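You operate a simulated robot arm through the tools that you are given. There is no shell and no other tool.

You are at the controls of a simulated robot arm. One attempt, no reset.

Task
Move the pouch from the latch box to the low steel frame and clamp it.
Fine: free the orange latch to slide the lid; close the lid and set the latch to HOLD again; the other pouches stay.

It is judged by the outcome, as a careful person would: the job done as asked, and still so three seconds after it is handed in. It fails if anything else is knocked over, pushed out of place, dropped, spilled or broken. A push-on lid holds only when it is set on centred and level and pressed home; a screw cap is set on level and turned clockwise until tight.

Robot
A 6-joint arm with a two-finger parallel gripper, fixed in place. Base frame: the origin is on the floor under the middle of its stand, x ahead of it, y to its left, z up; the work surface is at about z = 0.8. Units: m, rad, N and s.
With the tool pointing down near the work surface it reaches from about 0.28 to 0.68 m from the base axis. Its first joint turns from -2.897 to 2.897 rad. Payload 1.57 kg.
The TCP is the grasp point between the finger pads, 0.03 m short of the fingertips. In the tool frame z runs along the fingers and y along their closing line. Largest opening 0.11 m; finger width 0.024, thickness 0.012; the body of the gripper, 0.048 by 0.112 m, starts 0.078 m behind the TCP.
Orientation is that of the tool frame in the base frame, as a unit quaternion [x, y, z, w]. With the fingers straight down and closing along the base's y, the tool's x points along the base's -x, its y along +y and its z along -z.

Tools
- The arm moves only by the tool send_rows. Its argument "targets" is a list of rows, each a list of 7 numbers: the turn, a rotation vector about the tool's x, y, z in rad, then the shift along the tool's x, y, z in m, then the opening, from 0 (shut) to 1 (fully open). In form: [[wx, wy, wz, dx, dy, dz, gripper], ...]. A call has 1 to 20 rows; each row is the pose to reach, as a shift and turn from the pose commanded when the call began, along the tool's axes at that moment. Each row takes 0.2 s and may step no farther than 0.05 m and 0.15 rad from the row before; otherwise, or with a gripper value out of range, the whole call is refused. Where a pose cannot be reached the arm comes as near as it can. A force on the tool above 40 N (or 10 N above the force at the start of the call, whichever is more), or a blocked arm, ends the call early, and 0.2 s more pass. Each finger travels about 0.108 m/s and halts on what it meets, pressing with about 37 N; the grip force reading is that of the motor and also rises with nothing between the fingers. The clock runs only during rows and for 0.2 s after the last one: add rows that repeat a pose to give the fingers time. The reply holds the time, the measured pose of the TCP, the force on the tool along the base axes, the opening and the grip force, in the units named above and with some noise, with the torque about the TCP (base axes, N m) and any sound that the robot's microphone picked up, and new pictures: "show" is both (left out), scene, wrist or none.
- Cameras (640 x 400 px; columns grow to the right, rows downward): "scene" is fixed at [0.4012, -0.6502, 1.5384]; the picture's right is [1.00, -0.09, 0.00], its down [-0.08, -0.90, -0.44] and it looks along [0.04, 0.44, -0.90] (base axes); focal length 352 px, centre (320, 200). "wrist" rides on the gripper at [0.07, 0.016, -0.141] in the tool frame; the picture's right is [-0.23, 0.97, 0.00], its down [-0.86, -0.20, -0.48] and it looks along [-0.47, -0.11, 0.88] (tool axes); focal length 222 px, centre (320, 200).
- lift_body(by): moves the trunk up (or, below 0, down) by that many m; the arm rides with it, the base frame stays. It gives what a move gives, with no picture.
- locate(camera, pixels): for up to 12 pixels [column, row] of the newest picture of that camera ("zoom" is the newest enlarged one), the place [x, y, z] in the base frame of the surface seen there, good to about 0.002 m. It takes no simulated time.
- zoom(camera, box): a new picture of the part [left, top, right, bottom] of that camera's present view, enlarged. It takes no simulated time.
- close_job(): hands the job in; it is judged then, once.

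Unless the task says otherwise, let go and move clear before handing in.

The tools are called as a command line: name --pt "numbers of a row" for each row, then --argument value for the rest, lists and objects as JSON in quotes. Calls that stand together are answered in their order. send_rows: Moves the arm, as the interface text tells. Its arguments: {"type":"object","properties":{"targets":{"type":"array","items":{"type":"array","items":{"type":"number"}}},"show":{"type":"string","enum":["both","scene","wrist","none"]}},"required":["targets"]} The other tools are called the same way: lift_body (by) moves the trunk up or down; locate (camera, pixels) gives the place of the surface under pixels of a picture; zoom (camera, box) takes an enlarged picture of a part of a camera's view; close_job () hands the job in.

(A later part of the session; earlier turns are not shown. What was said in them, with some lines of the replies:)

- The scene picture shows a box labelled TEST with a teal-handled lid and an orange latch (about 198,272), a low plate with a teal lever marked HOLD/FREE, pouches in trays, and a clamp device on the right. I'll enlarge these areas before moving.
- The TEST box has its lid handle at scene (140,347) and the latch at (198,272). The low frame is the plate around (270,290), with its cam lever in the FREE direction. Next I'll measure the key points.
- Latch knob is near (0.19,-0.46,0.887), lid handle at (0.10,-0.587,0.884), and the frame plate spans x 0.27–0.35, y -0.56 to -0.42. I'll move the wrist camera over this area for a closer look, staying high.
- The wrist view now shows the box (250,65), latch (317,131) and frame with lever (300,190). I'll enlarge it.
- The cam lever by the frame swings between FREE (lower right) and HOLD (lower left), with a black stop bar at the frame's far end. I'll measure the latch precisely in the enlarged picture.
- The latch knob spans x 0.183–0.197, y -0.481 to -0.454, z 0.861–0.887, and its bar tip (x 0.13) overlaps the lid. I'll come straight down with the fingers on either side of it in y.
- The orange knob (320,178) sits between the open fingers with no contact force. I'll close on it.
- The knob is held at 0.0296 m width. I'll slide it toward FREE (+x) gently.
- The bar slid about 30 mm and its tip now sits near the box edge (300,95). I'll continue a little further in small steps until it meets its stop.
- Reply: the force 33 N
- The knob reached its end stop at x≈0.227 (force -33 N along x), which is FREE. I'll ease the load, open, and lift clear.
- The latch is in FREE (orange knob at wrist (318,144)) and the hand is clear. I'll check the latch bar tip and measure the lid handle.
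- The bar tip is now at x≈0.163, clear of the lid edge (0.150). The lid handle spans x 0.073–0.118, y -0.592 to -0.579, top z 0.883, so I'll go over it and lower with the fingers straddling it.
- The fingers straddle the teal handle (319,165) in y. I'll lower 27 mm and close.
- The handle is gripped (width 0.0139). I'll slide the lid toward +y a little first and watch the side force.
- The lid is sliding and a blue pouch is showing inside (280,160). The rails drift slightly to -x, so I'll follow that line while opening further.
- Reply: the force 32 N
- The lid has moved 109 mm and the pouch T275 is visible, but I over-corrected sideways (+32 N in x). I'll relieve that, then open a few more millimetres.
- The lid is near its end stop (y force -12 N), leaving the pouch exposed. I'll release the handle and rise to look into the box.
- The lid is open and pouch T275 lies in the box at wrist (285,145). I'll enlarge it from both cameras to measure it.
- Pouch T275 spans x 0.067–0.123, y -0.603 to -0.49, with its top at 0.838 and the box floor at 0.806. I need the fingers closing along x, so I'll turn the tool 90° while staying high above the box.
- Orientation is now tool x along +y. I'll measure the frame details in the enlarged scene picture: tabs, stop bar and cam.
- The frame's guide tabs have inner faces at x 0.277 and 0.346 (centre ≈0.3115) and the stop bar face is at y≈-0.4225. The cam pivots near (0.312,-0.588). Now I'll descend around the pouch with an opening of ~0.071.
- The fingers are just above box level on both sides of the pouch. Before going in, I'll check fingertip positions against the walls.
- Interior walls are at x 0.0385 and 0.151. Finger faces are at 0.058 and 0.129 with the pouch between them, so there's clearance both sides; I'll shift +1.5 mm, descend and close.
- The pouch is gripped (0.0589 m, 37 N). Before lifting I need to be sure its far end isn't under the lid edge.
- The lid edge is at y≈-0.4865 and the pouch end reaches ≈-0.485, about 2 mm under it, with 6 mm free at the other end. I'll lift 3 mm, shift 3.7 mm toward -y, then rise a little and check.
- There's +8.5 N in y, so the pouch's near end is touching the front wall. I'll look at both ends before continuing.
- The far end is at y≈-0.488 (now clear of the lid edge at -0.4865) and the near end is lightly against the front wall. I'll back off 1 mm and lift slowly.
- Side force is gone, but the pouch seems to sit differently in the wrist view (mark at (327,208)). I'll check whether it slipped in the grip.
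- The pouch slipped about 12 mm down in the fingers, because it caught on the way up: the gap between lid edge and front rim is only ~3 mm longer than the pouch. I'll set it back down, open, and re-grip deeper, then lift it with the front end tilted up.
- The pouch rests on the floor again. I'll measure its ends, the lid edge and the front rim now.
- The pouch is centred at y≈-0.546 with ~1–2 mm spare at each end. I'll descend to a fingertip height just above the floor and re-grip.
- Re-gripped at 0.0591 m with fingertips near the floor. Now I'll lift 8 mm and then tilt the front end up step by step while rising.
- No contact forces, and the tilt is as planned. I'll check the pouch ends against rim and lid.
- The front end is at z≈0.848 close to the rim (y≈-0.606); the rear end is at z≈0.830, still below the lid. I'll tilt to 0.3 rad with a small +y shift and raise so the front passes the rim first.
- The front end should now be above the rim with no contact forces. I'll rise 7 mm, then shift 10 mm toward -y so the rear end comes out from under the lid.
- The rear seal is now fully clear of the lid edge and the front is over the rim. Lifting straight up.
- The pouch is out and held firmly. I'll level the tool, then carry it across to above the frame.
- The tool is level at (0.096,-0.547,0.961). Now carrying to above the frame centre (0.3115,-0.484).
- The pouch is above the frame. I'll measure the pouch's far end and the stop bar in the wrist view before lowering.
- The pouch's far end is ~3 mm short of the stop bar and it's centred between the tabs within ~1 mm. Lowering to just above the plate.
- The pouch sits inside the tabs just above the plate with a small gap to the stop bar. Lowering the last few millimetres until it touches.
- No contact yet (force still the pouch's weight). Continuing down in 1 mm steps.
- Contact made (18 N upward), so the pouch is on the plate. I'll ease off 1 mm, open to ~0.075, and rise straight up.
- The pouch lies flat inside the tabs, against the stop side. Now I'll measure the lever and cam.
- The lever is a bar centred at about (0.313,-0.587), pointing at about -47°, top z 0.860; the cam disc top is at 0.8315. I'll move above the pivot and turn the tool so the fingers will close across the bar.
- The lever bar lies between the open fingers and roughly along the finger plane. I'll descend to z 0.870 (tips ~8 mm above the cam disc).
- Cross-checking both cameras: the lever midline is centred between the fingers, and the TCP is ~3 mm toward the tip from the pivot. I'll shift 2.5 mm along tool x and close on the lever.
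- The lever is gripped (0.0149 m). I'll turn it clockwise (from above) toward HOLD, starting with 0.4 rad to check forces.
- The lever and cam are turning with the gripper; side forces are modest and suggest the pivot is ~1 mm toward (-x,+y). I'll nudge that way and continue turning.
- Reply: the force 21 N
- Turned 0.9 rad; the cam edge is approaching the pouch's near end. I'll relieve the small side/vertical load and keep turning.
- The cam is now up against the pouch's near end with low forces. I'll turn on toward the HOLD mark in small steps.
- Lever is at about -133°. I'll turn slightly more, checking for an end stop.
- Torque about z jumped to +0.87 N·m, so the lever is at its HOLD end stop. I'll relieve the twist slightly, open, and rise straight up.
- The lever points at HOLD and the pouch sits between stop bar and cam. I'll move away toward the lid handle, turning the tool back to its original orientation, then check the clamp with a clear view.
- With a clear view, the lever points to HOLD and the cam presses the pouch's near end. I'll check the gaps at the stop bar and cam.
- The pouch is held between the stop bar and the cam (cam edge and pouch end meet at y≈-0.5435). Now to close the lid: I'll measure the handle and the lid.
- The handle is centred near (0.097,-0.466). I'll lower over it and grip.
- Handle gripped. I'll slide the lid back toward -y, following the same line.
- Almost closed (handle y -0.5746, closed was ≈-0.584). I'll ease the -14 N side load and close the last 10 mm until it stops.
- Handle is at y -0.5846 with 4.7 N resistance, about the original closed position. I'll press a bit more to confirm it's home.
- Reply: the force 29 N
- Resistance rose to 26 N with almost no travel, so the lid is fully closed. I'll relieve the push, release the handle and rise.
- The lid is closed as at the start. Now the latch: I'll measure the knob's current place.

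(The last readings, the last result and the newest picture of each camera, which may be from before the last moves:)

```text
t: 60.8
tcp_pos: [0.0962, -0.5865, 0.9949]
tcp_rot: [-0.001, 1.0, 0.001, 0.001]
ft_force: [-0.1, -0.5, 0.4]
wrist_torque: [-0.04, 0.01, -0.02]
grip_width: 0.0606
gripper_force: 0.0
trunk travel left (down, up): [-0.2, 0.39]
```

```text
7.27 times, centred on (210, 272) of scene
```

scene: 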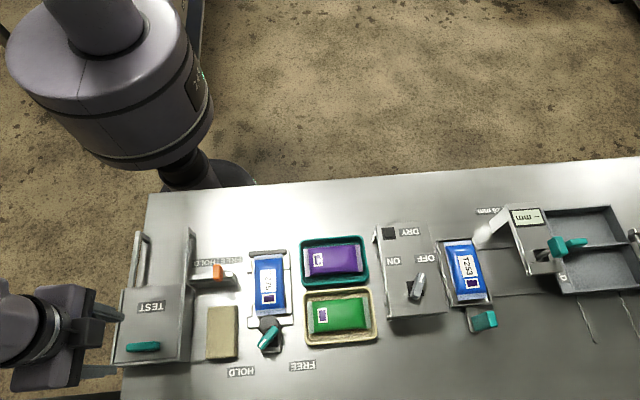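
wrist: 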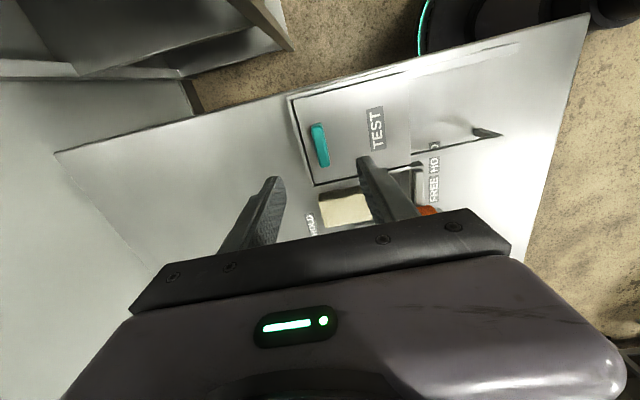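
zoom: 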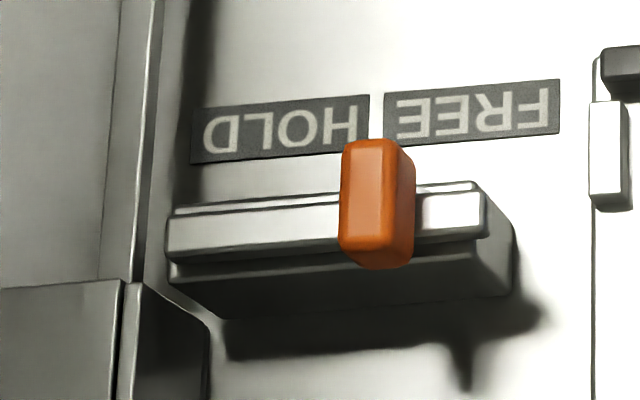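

The knob centre is at (0.2235,-0.4675). I'll move over it and lower with fingers straddling it in y.

send_rows --pt "0 0 0 -0.0321 0.03 0 0.58" --pt "0 0 0 -0.0642 0.06 0 0.6" --pt "0 0 0 -0.0962 0.09 0 0.6" --pt "0 0 0 -0.1278 0.1192 0 0.6" --pt "0 0 0 -0.1278 0.1192 0.04 0.6" --pt "0 0 0 -0.1278 0.1192 0.075 0.6" --pt "0 0 0 -0.1278 0.1192 0.095 0.6" --pt "0 0 0 -0.1278 0.1192 0.104 0.6" --pt "0 0 0 -0.1278 0.1192 0.104 0.6"

```text
t: 62.8
tcp_pos: [0.2215, -0.4664, 0.8893]
tcp_rot: [0.0, 1.0, 0.0, 0.001]
ft_force: [0.6, 0.6, -0.4]
wrist_torque: [0.0, -0.01, 0.03]
grip_width: 0.0659
gripper_force: 0.0
trunk travel left (down, up): [-0.2, 0.39]
```

scene: 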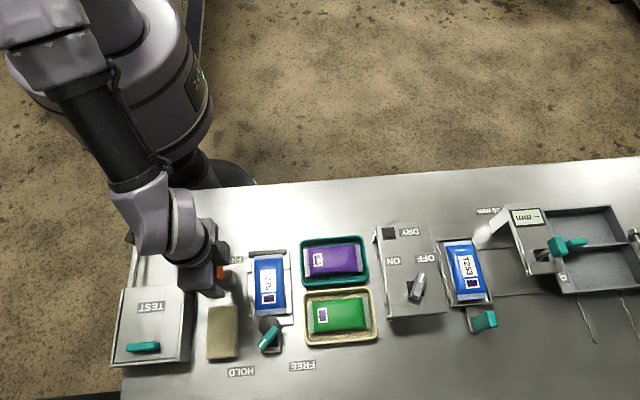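
wrist: 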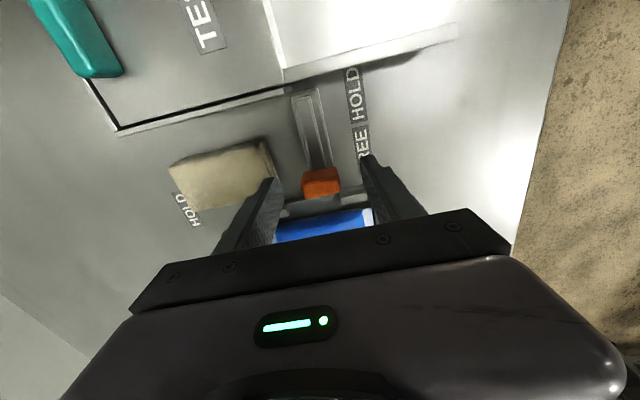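

The knob (321,183) is between the fingers. I'll close and check the grip.

send_rows --pt "0 0 0 -0.0015 0 0 0.4" --pt "0 0 0 -0.0015 0 0 0.2" --pt "0 0 0 -0.0015 0 0 0.1" --pt "0 0 0 -0.0015 0 0 0.1" --show "wrist"

```text
t: 63.8
tcp_pos: [0.2244, -0.4671, 0.8901]
tcp_rot: [0.0, 1.0, 0.0, 0.0]
ft_force: [-0.8, 7.3, -2.2]
wrist_torque: [0.13, -0.1, -0.06]
grip_width: 0.0297
gripper_force: 38.7
trunk travel left (down, up): [-0.2, 0.39]
```

wrist: 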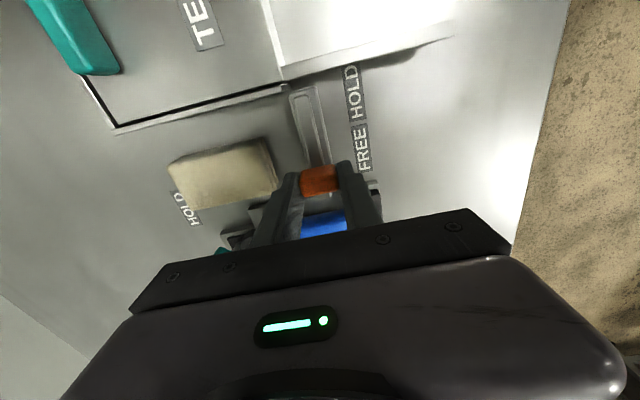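

The knob is gripped (0.0297). Sliding it back toward HOLD (-x).

send_rows --pt "0 0 0 0.007 0.0007 0 0.1" --pt "0 0 0 0.014 0.0007 0 0.1" --pt "0 0 0 0.021 0.0007 0 0.1" --pt "0 0 0 0.028 0.0007 0 0.1" --pt "0 0 0 0.033 0.0007 0 0.1"

```text
t: 65.0
tcp_pos: [0.1912, -0.4665, 0.89]
tcp_rot: [0.0, 1.0, -0.001, 0.0]
ft_force: [-1.4, -2.9, 3.1]
wrist_torque: [0.0, -0.04, 0.04]
grip_width: 0.0296
gripper_force: 39.1
trunk travel left (down, up): [-0.2, 0.39]
```

scene: 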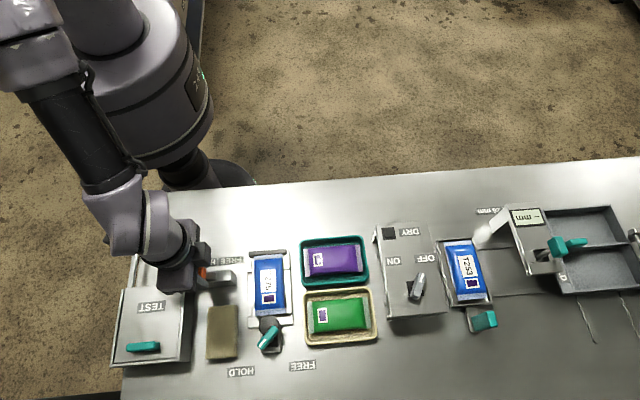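
wrist: 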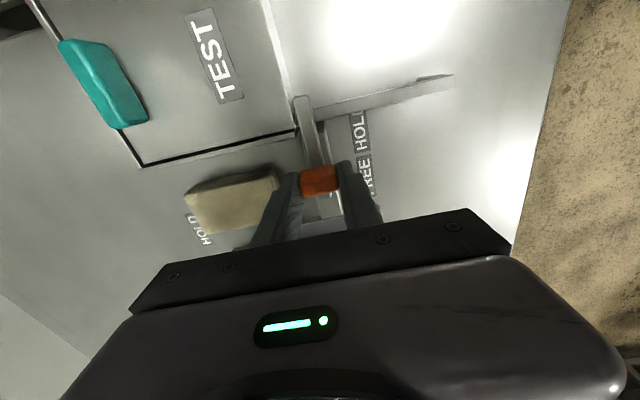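

The bar is back over the lid (tip at (303,100)). I'll push on in small steps to feel the HOLD end stop.

send_rows --pt "0 0 0 0.0015 0 0 0.1" --pt "0 0 0 0.003 0 0 0.1" --pt "0 0 0 0.0045 0 0 0.1" --pt "0 0 0 0.0045 0 0 0.1" --show "wrist"

```text
t: 66.0
tcp_pos: [0.1886, -0.4659, 0.8895]
tcp_rot: [-0.001, 1.0, -0.001, 0.0]
ft_force: [16.0, -1.4, 9.7]
wrist_torque: [0.1, -1.16, -0.04]
grip_width: 0.0295
gripper_force: 39.4
trunk travel left (down, up): [-0.2, 0.39]
```

wrist: 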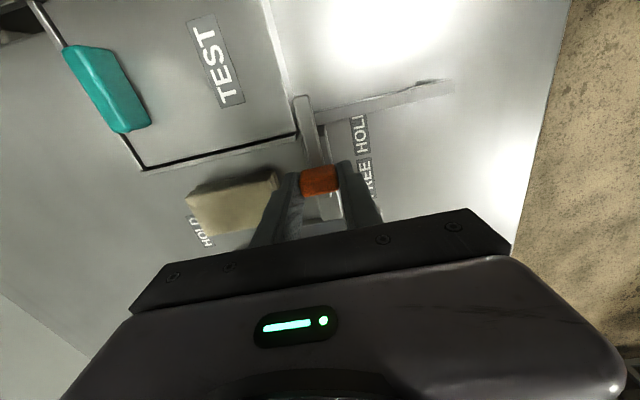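

There's +16 N against the push at x 0.1886, so the latch is at its HOLD stop. Easing off, opening and rising.

send_rows --pt "0 0 0 -0.001 0 0 0.1" --pt "0 0 0 -0.001 0 0 0.3" --pt "0 0 0 -0.001 0 0 0.55" --pt "0 0 0 -0.001 0 0 0.6" --pt "0 0 0 -0.001 0 -0.03 0.6" --pt "0 0 0 -0.001 0 -0.07 0.6" --pt "0 0 0 -0.001 0 -0.11 0.6" --pt "0 0 0 -0.02 0.04 -0.14 0.6" --pt "0 0 0 -0.04 0.085 -0.16 0.6" --pt "0 0 0 -0.06 0.13 -0.18 0.6" --pt "0 0 0 -0.06 0.13 -0.18 0.6"

zoom --camera "scene" --box '[105, 220, 305, 380]'

zoom --camera "scene" --box '[160, 240, 250, 300]'

```text
refused: row 8 steps farther than a row can; nothing moved
```

```text
2.50 times, centred on (205, 300) of scene
```

zoom: 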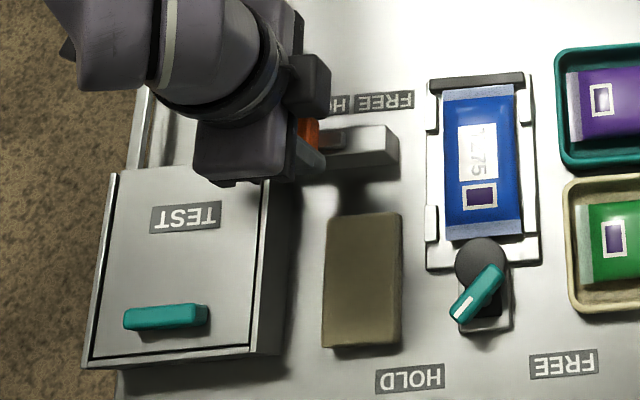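

```text
6.67 times, centred on (205, 270) of scene
```

zoom: 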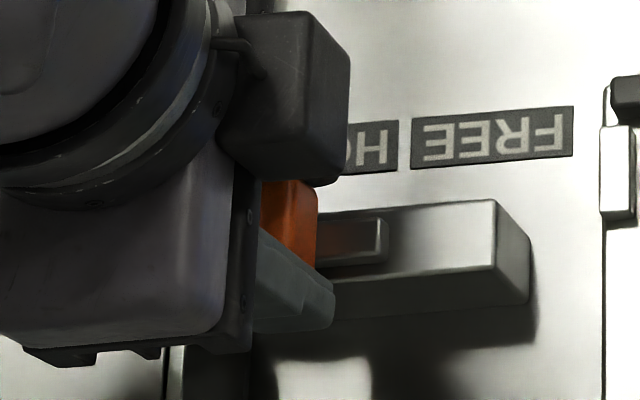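

That call was refused for too long a step, and nothing moved. I'll resend it with smaller steps.

send_rows --pt "0 0 0 -0.001 0 0 0.1" --pt "0 0 0 -0.001 0 0 0.3" --pt "0 0 0 -0.001 0 0 0.55" --pt "0 0 0 -0.001 0 0 0.6" --pt "0 0 0 -0.001 0 -0.03 0.6" --pt "0 0 0 -0.001 0 -0.07 0.6" --pt "0 0 0 -0.001 0 -0.11 0.6" --pt "0 0 0 -0.015 0.03 -0.13 0.6" --pt "0 0 0 -0.03 0.06 -0.15 0.6" --pt "0 0 0 -0.045 0.09 -0.17 0.6" --pt "0 0 0 -0.06 0.12 -0.18 0.6" --pt "0 0 0 -0.06 0.12 -0.18 0.6"

zoom --camera "scene" --box '[105, 220, 305, 380]'

zoom --camera "scene" --box '[160, 240, 250, 300]'

```text
t: 68.6
tcp_pos: [0.2444, -0.3472, 1.0703]
tcp_rot: [0.0, 1.0, 0.0, 0.0]
ft_force: [0.1, -0.3, 0.9]
wrist_torque: [-0.01, -0.01, 0.0]
grip_width: 0.066
gripper_force: 0.1
trunk travel left (down, up): [-0.2, 0.39]
```

scene: 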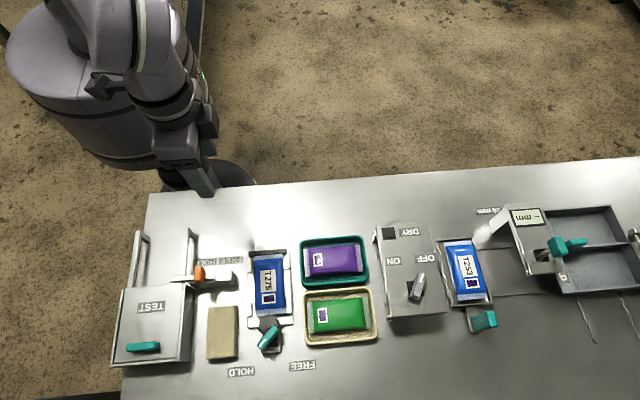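
wrist: 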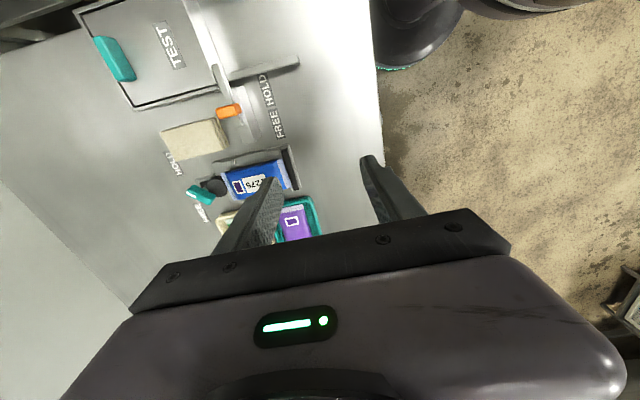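

```text
2.50 times, centred on (205, 300) of scene
```

zoom: 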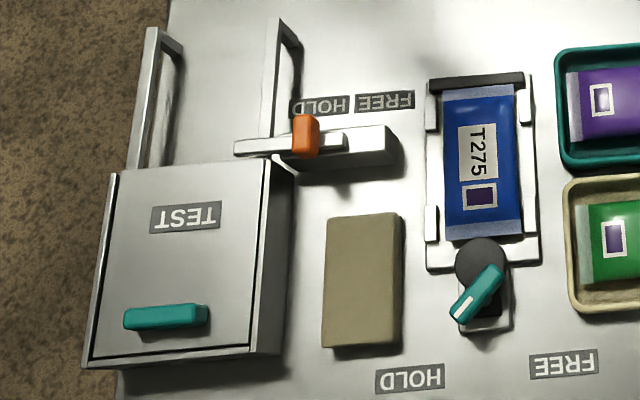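

```text
6.67 times, centred on (205, 270) of scene
```

zoom: 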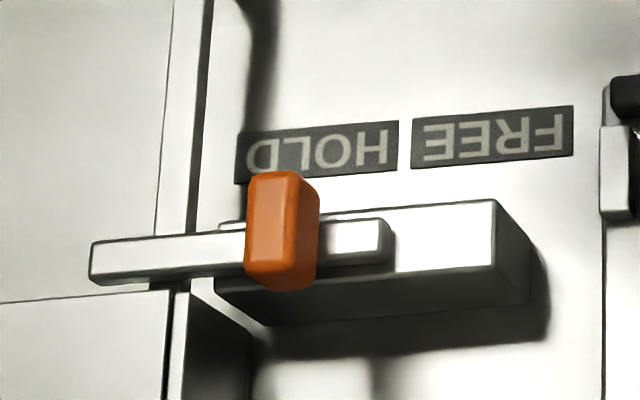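

The latch matches its starting HOLD position and the lid is closed. I'll check the clamp lever angle and pouch once more up close.

zoom --camera "scene" --box '[235, 300, 305, 365]'

locate --camera "zoom" --pixels '[[312, 192], [340, 212], [225, 305], [255, 328], [275, 250], [295, 270], [270, 270], [310, 240], [250, 290], [300, 130], [300, 118], [290, 140]]'

zoom --camera "scene" --box '[290, 220, 640, 350]'

```text
6.15 times, centred on (270, 332) of scene
```

zoom: 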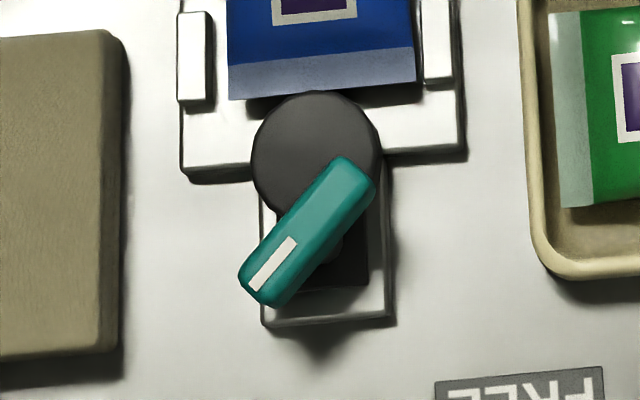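

```text
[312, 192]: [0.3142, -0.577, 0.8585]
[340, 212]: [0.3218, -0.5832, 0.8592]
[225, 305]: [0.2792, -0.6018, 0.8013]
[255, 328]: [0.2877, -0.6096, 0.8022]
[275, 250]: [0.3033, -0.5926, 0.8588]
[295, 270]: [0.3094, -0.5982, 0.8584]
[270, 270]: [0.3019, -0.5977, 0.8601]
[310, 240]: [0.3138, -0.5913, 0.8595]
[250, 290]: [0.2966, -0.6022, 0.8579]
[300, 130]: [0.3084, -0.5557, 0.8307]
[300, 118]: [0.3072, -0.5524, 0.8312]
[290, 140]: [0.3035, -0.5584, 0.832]
```

```text
1.83 times, centred on (465, 285) of scene
```

zoom: 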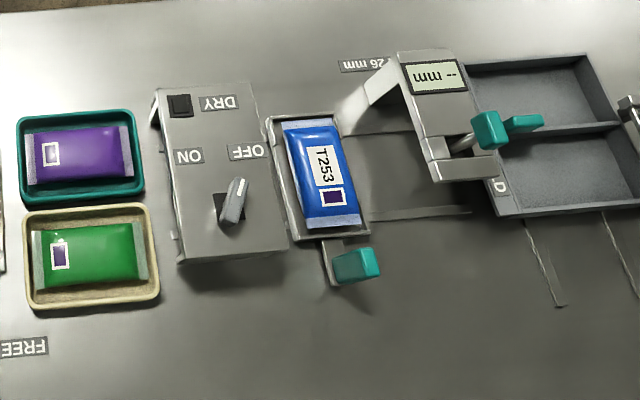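

zoom --camera "scene" --box '[242, 242, 300, 280]'

locate --camera "zoom" --pixels '[[160, 155], [290, 142], [420, 130], [290, 130], [290, 136], [290, 120], [290, 100], [290, 85], [160, 145], [420, 118], [140, 155], [290, 160]]'

zoom --camera "wrist" --box '[170, 130, 310, 230]'

```text
10.53 times, centred on (271, 261) of scene
```

zoom: 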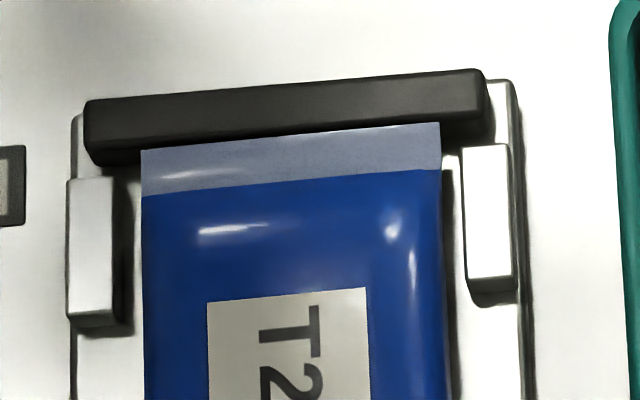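

```text
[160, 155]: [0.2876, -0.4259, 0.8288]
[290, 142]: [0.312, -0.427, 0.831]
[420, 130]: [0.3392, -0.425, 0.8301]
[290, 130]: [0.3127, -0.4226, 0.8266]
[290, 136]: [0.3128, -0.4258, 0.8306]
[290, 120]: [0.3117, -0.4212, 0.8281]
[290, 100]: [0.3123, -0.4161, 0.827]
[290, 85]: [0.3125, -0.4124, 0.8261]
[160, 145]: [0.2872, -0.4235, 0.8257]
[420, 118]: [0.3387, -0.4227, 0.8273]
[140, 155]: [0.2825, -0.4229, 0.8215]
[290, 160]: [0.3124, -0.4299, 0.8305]
```

```text
4.00 times, centred on (240, 180) of wrist
```

zoom: 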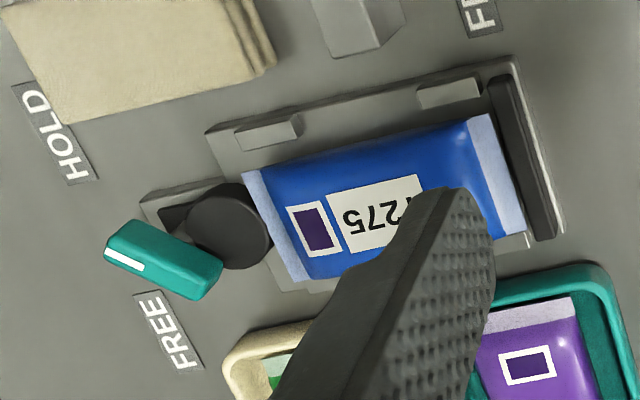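

Everything else looks unchanged and the lever is at about -135° (HOLD). From this angle I can't rule out a small gap at the stop bar, so I'll put the wrist camera directly above that edge for a plumb view.

send_rows --pt "0 0 0 -0.0275 -0.0178 0.022 0.6" --pt "0 0 0 -0.055 -0.0355 0.044 0.6" --pt "0 0 0 -0.0826 -0.0533 0.066 0.6" --pt "0 0 0 -0.11 -0.071 0.088 0.6" --pt "0 0 0 -0.1376 -0.0888 0.11 0.6" --pt "0 0 0 -0.1376 -0.0888 0.11 0.6"

zoom --camera "wrist" --box '[260, 40, 380, 120]'

zoom --camera "wrist" --box '[180, 40, 300, 140]'

```text
t: 70.0
tcp_pos: [0.386, -0.4352, 0.9595]
tcp_rot: [0.0, 1.0, -0.001, 0.0]
ft_force: [-0.1, -0.4, -0.4]
wrist_torque: [0.02, 0.0, 0.03]
grip_width: 0.066
gripper_force: 0.1
trunk travel left (down, up): [-0.2, 0.39]
```

scene: 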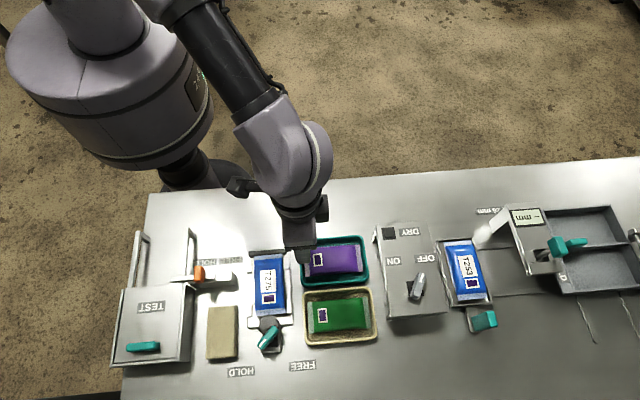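
wrist: 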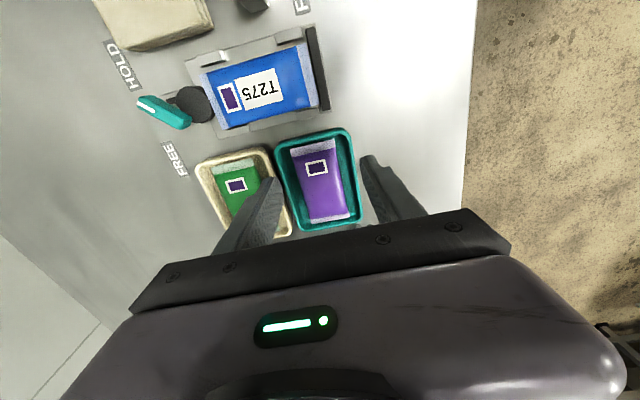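

```text
5.00 times, centred on (320, 80) of wrist
```

zoom: 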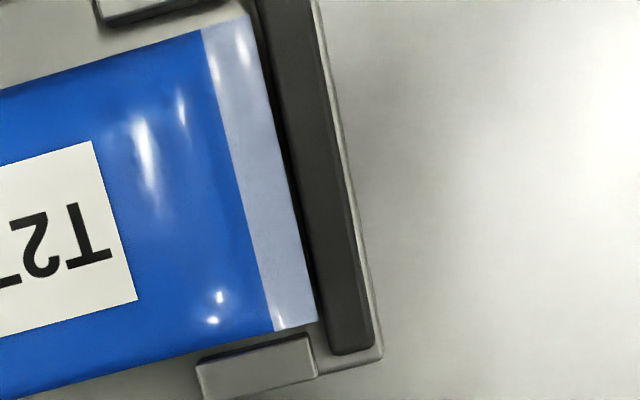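

```text
4.00 times, centred on (240, 90) of wrist
```

zoom: 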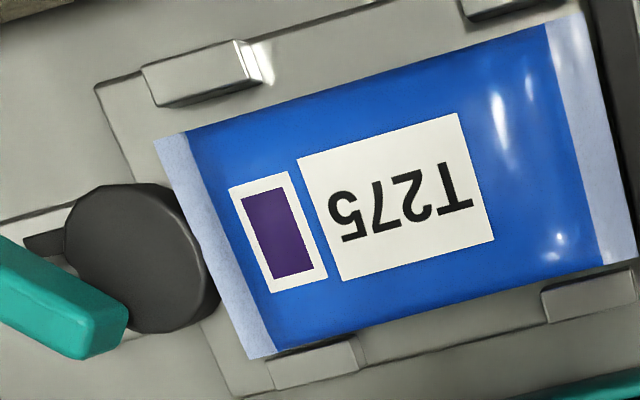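

zoom --camera "wrist" --box '[300, 50, 330, 70]'

locate --camera "zoom" --pixels '[[200, 200], [240, 200], [260, 200], [280, 200], [300, 200], [320, 200], [340, 200], [360, 200], [400, 200], [300, 100], [340, 300], [440, 200]]'

```text
16.00 times, centred on (315, 60) of wrist
```

zoom: 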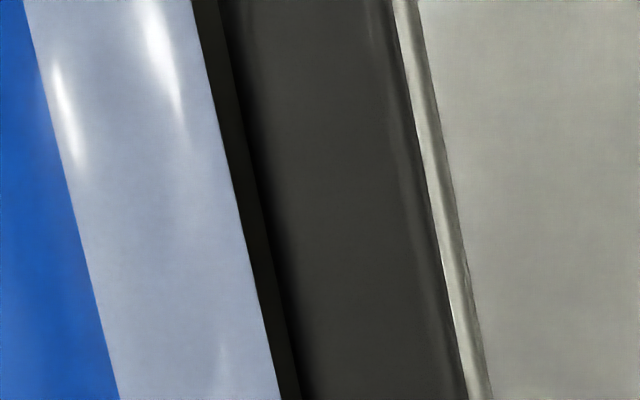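

```text
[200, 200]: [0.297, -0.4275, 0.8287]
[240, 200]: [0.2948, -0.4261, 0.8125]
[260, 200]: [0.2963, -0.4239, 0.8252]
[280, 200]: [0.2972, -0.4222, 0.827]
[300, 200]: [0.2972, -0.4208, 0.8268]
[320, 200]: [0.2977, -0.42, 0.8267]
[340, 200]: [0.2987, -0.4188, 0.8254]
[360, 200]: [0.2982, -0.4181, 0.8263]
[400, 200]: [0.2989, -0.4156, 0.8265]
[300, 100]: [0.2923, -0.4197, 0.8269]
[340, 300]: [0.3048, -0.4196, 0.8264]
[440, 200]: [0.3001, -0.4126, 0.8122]
```

The plumb view shows the lever at its HOLD end stop, the cam at full reach against the pouch, and only a ~1.5 mm gap at the stop bar. The pouch is captured on all four sides. I'll retract the arm to its start position and take a last look.

send_rows --pt "0 0 0 0 0 -0.04 0.6" --pt "0 0 0 0.02 0.02 -0.08 0.7" --pt "0 0 0 0.045 0.045 -0.1 0.8" --pt "0 0 0 0.07 0.07 -0.115 0.9" --pt "0 0 0 0.09 0.09 -0.127 1" --pt "0 0 0 0.1055 0.101 -0.127 1" --pt "0 0 0 0.1055 0.101 -0.127 1"

zoom --camera "scene" --box '[105, 220, 305, 380]'

zoom --camera "scene" --box '[235, 300, 305, 365]'

```text
t: 71.6
tcp_pos: [0.2799, -0.3314, 1.0875]
tcp_rot: [-0.001, 1.0, 0.0, 0.001]
ft_force: [0.2, 0.4, 0.8]
wrist_torque: [0.01, -0.01, 0.01]
grip_width: 0.1098
gripper_force: 0.0
trunk travel left (down, up): [-0.2, 0.39]
```

scene: 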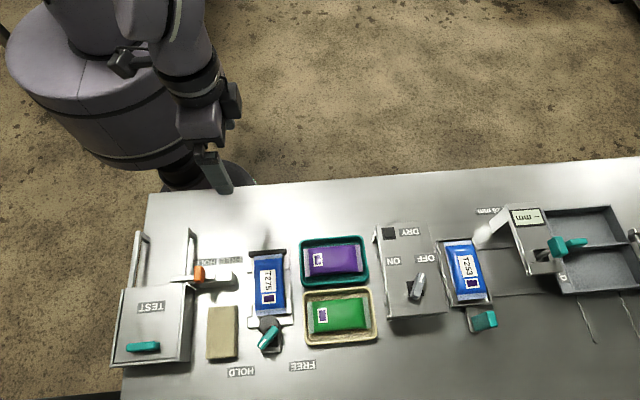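
wrist: 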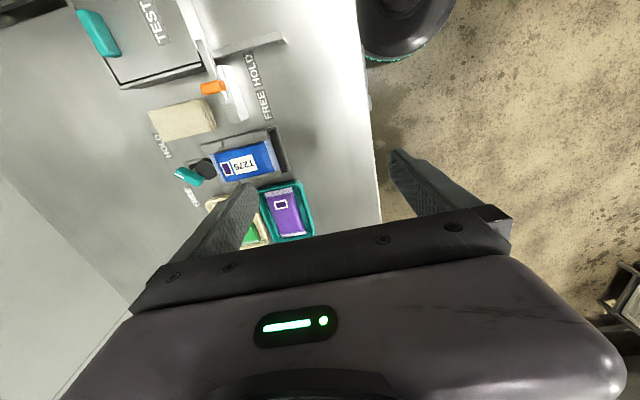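

```text
2.50 times, centred on (205, 300) of scene
```

zoom: 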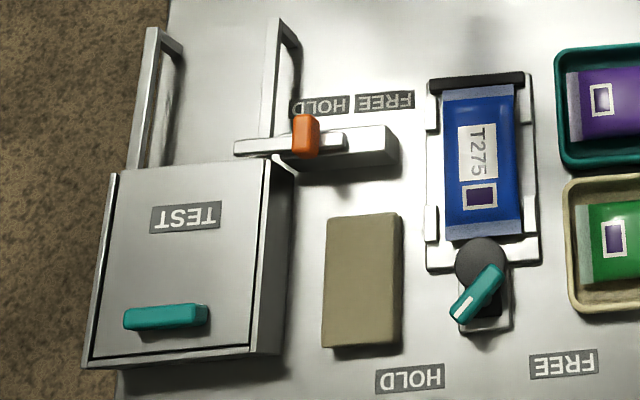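

```text
6.15 times, centred on (270, 332) of scene
```

zoom: 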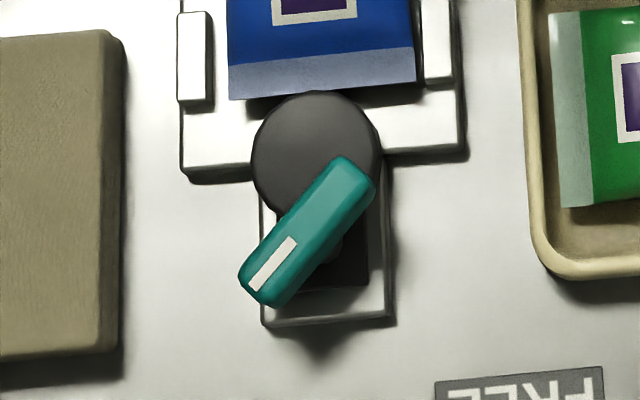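

The hand is open and well clear. T275 lies in the frame with the lever at HOLD, the lid is closed, and the latch is back where it started at HOLD. The other pouches and objects haven't moved, so I'm handing in.

close_job

```text
The job is handed in.
```

I moved pouch T275 from the latch box to the low steel frame and turned the clamp lever to HOLD. I then closed the lid and slid the orange latch back to HOLD. The job is handed in, but no verdict has come back yet.

- **Clamp:** The lever turned about 88° until it met a hard stop. The cam touches the near end of the pouch. A gap of about 1.5 mm remains between the far end and the black stop bar. The pouch is enclosed on all four sides, but it may not be squeezed tight.
- **Lifting the pouch:** On the first lift the pouch caught and slipped about 12 mm down in the fingers, because the opening was only about 3 mm longer than the pouch. I set it back on the box floor, gripped it lower and lifted it out with its front end tilted up. It was not dropped and I saw no damage.
- **Lid and latch:** The lid pushes firmly against its closed stop, and the latch knob is back where it started.
- **Everything else:** The other pouches, the trays and the beige block look unmoved. The arm is back at its start position with the gripper open.
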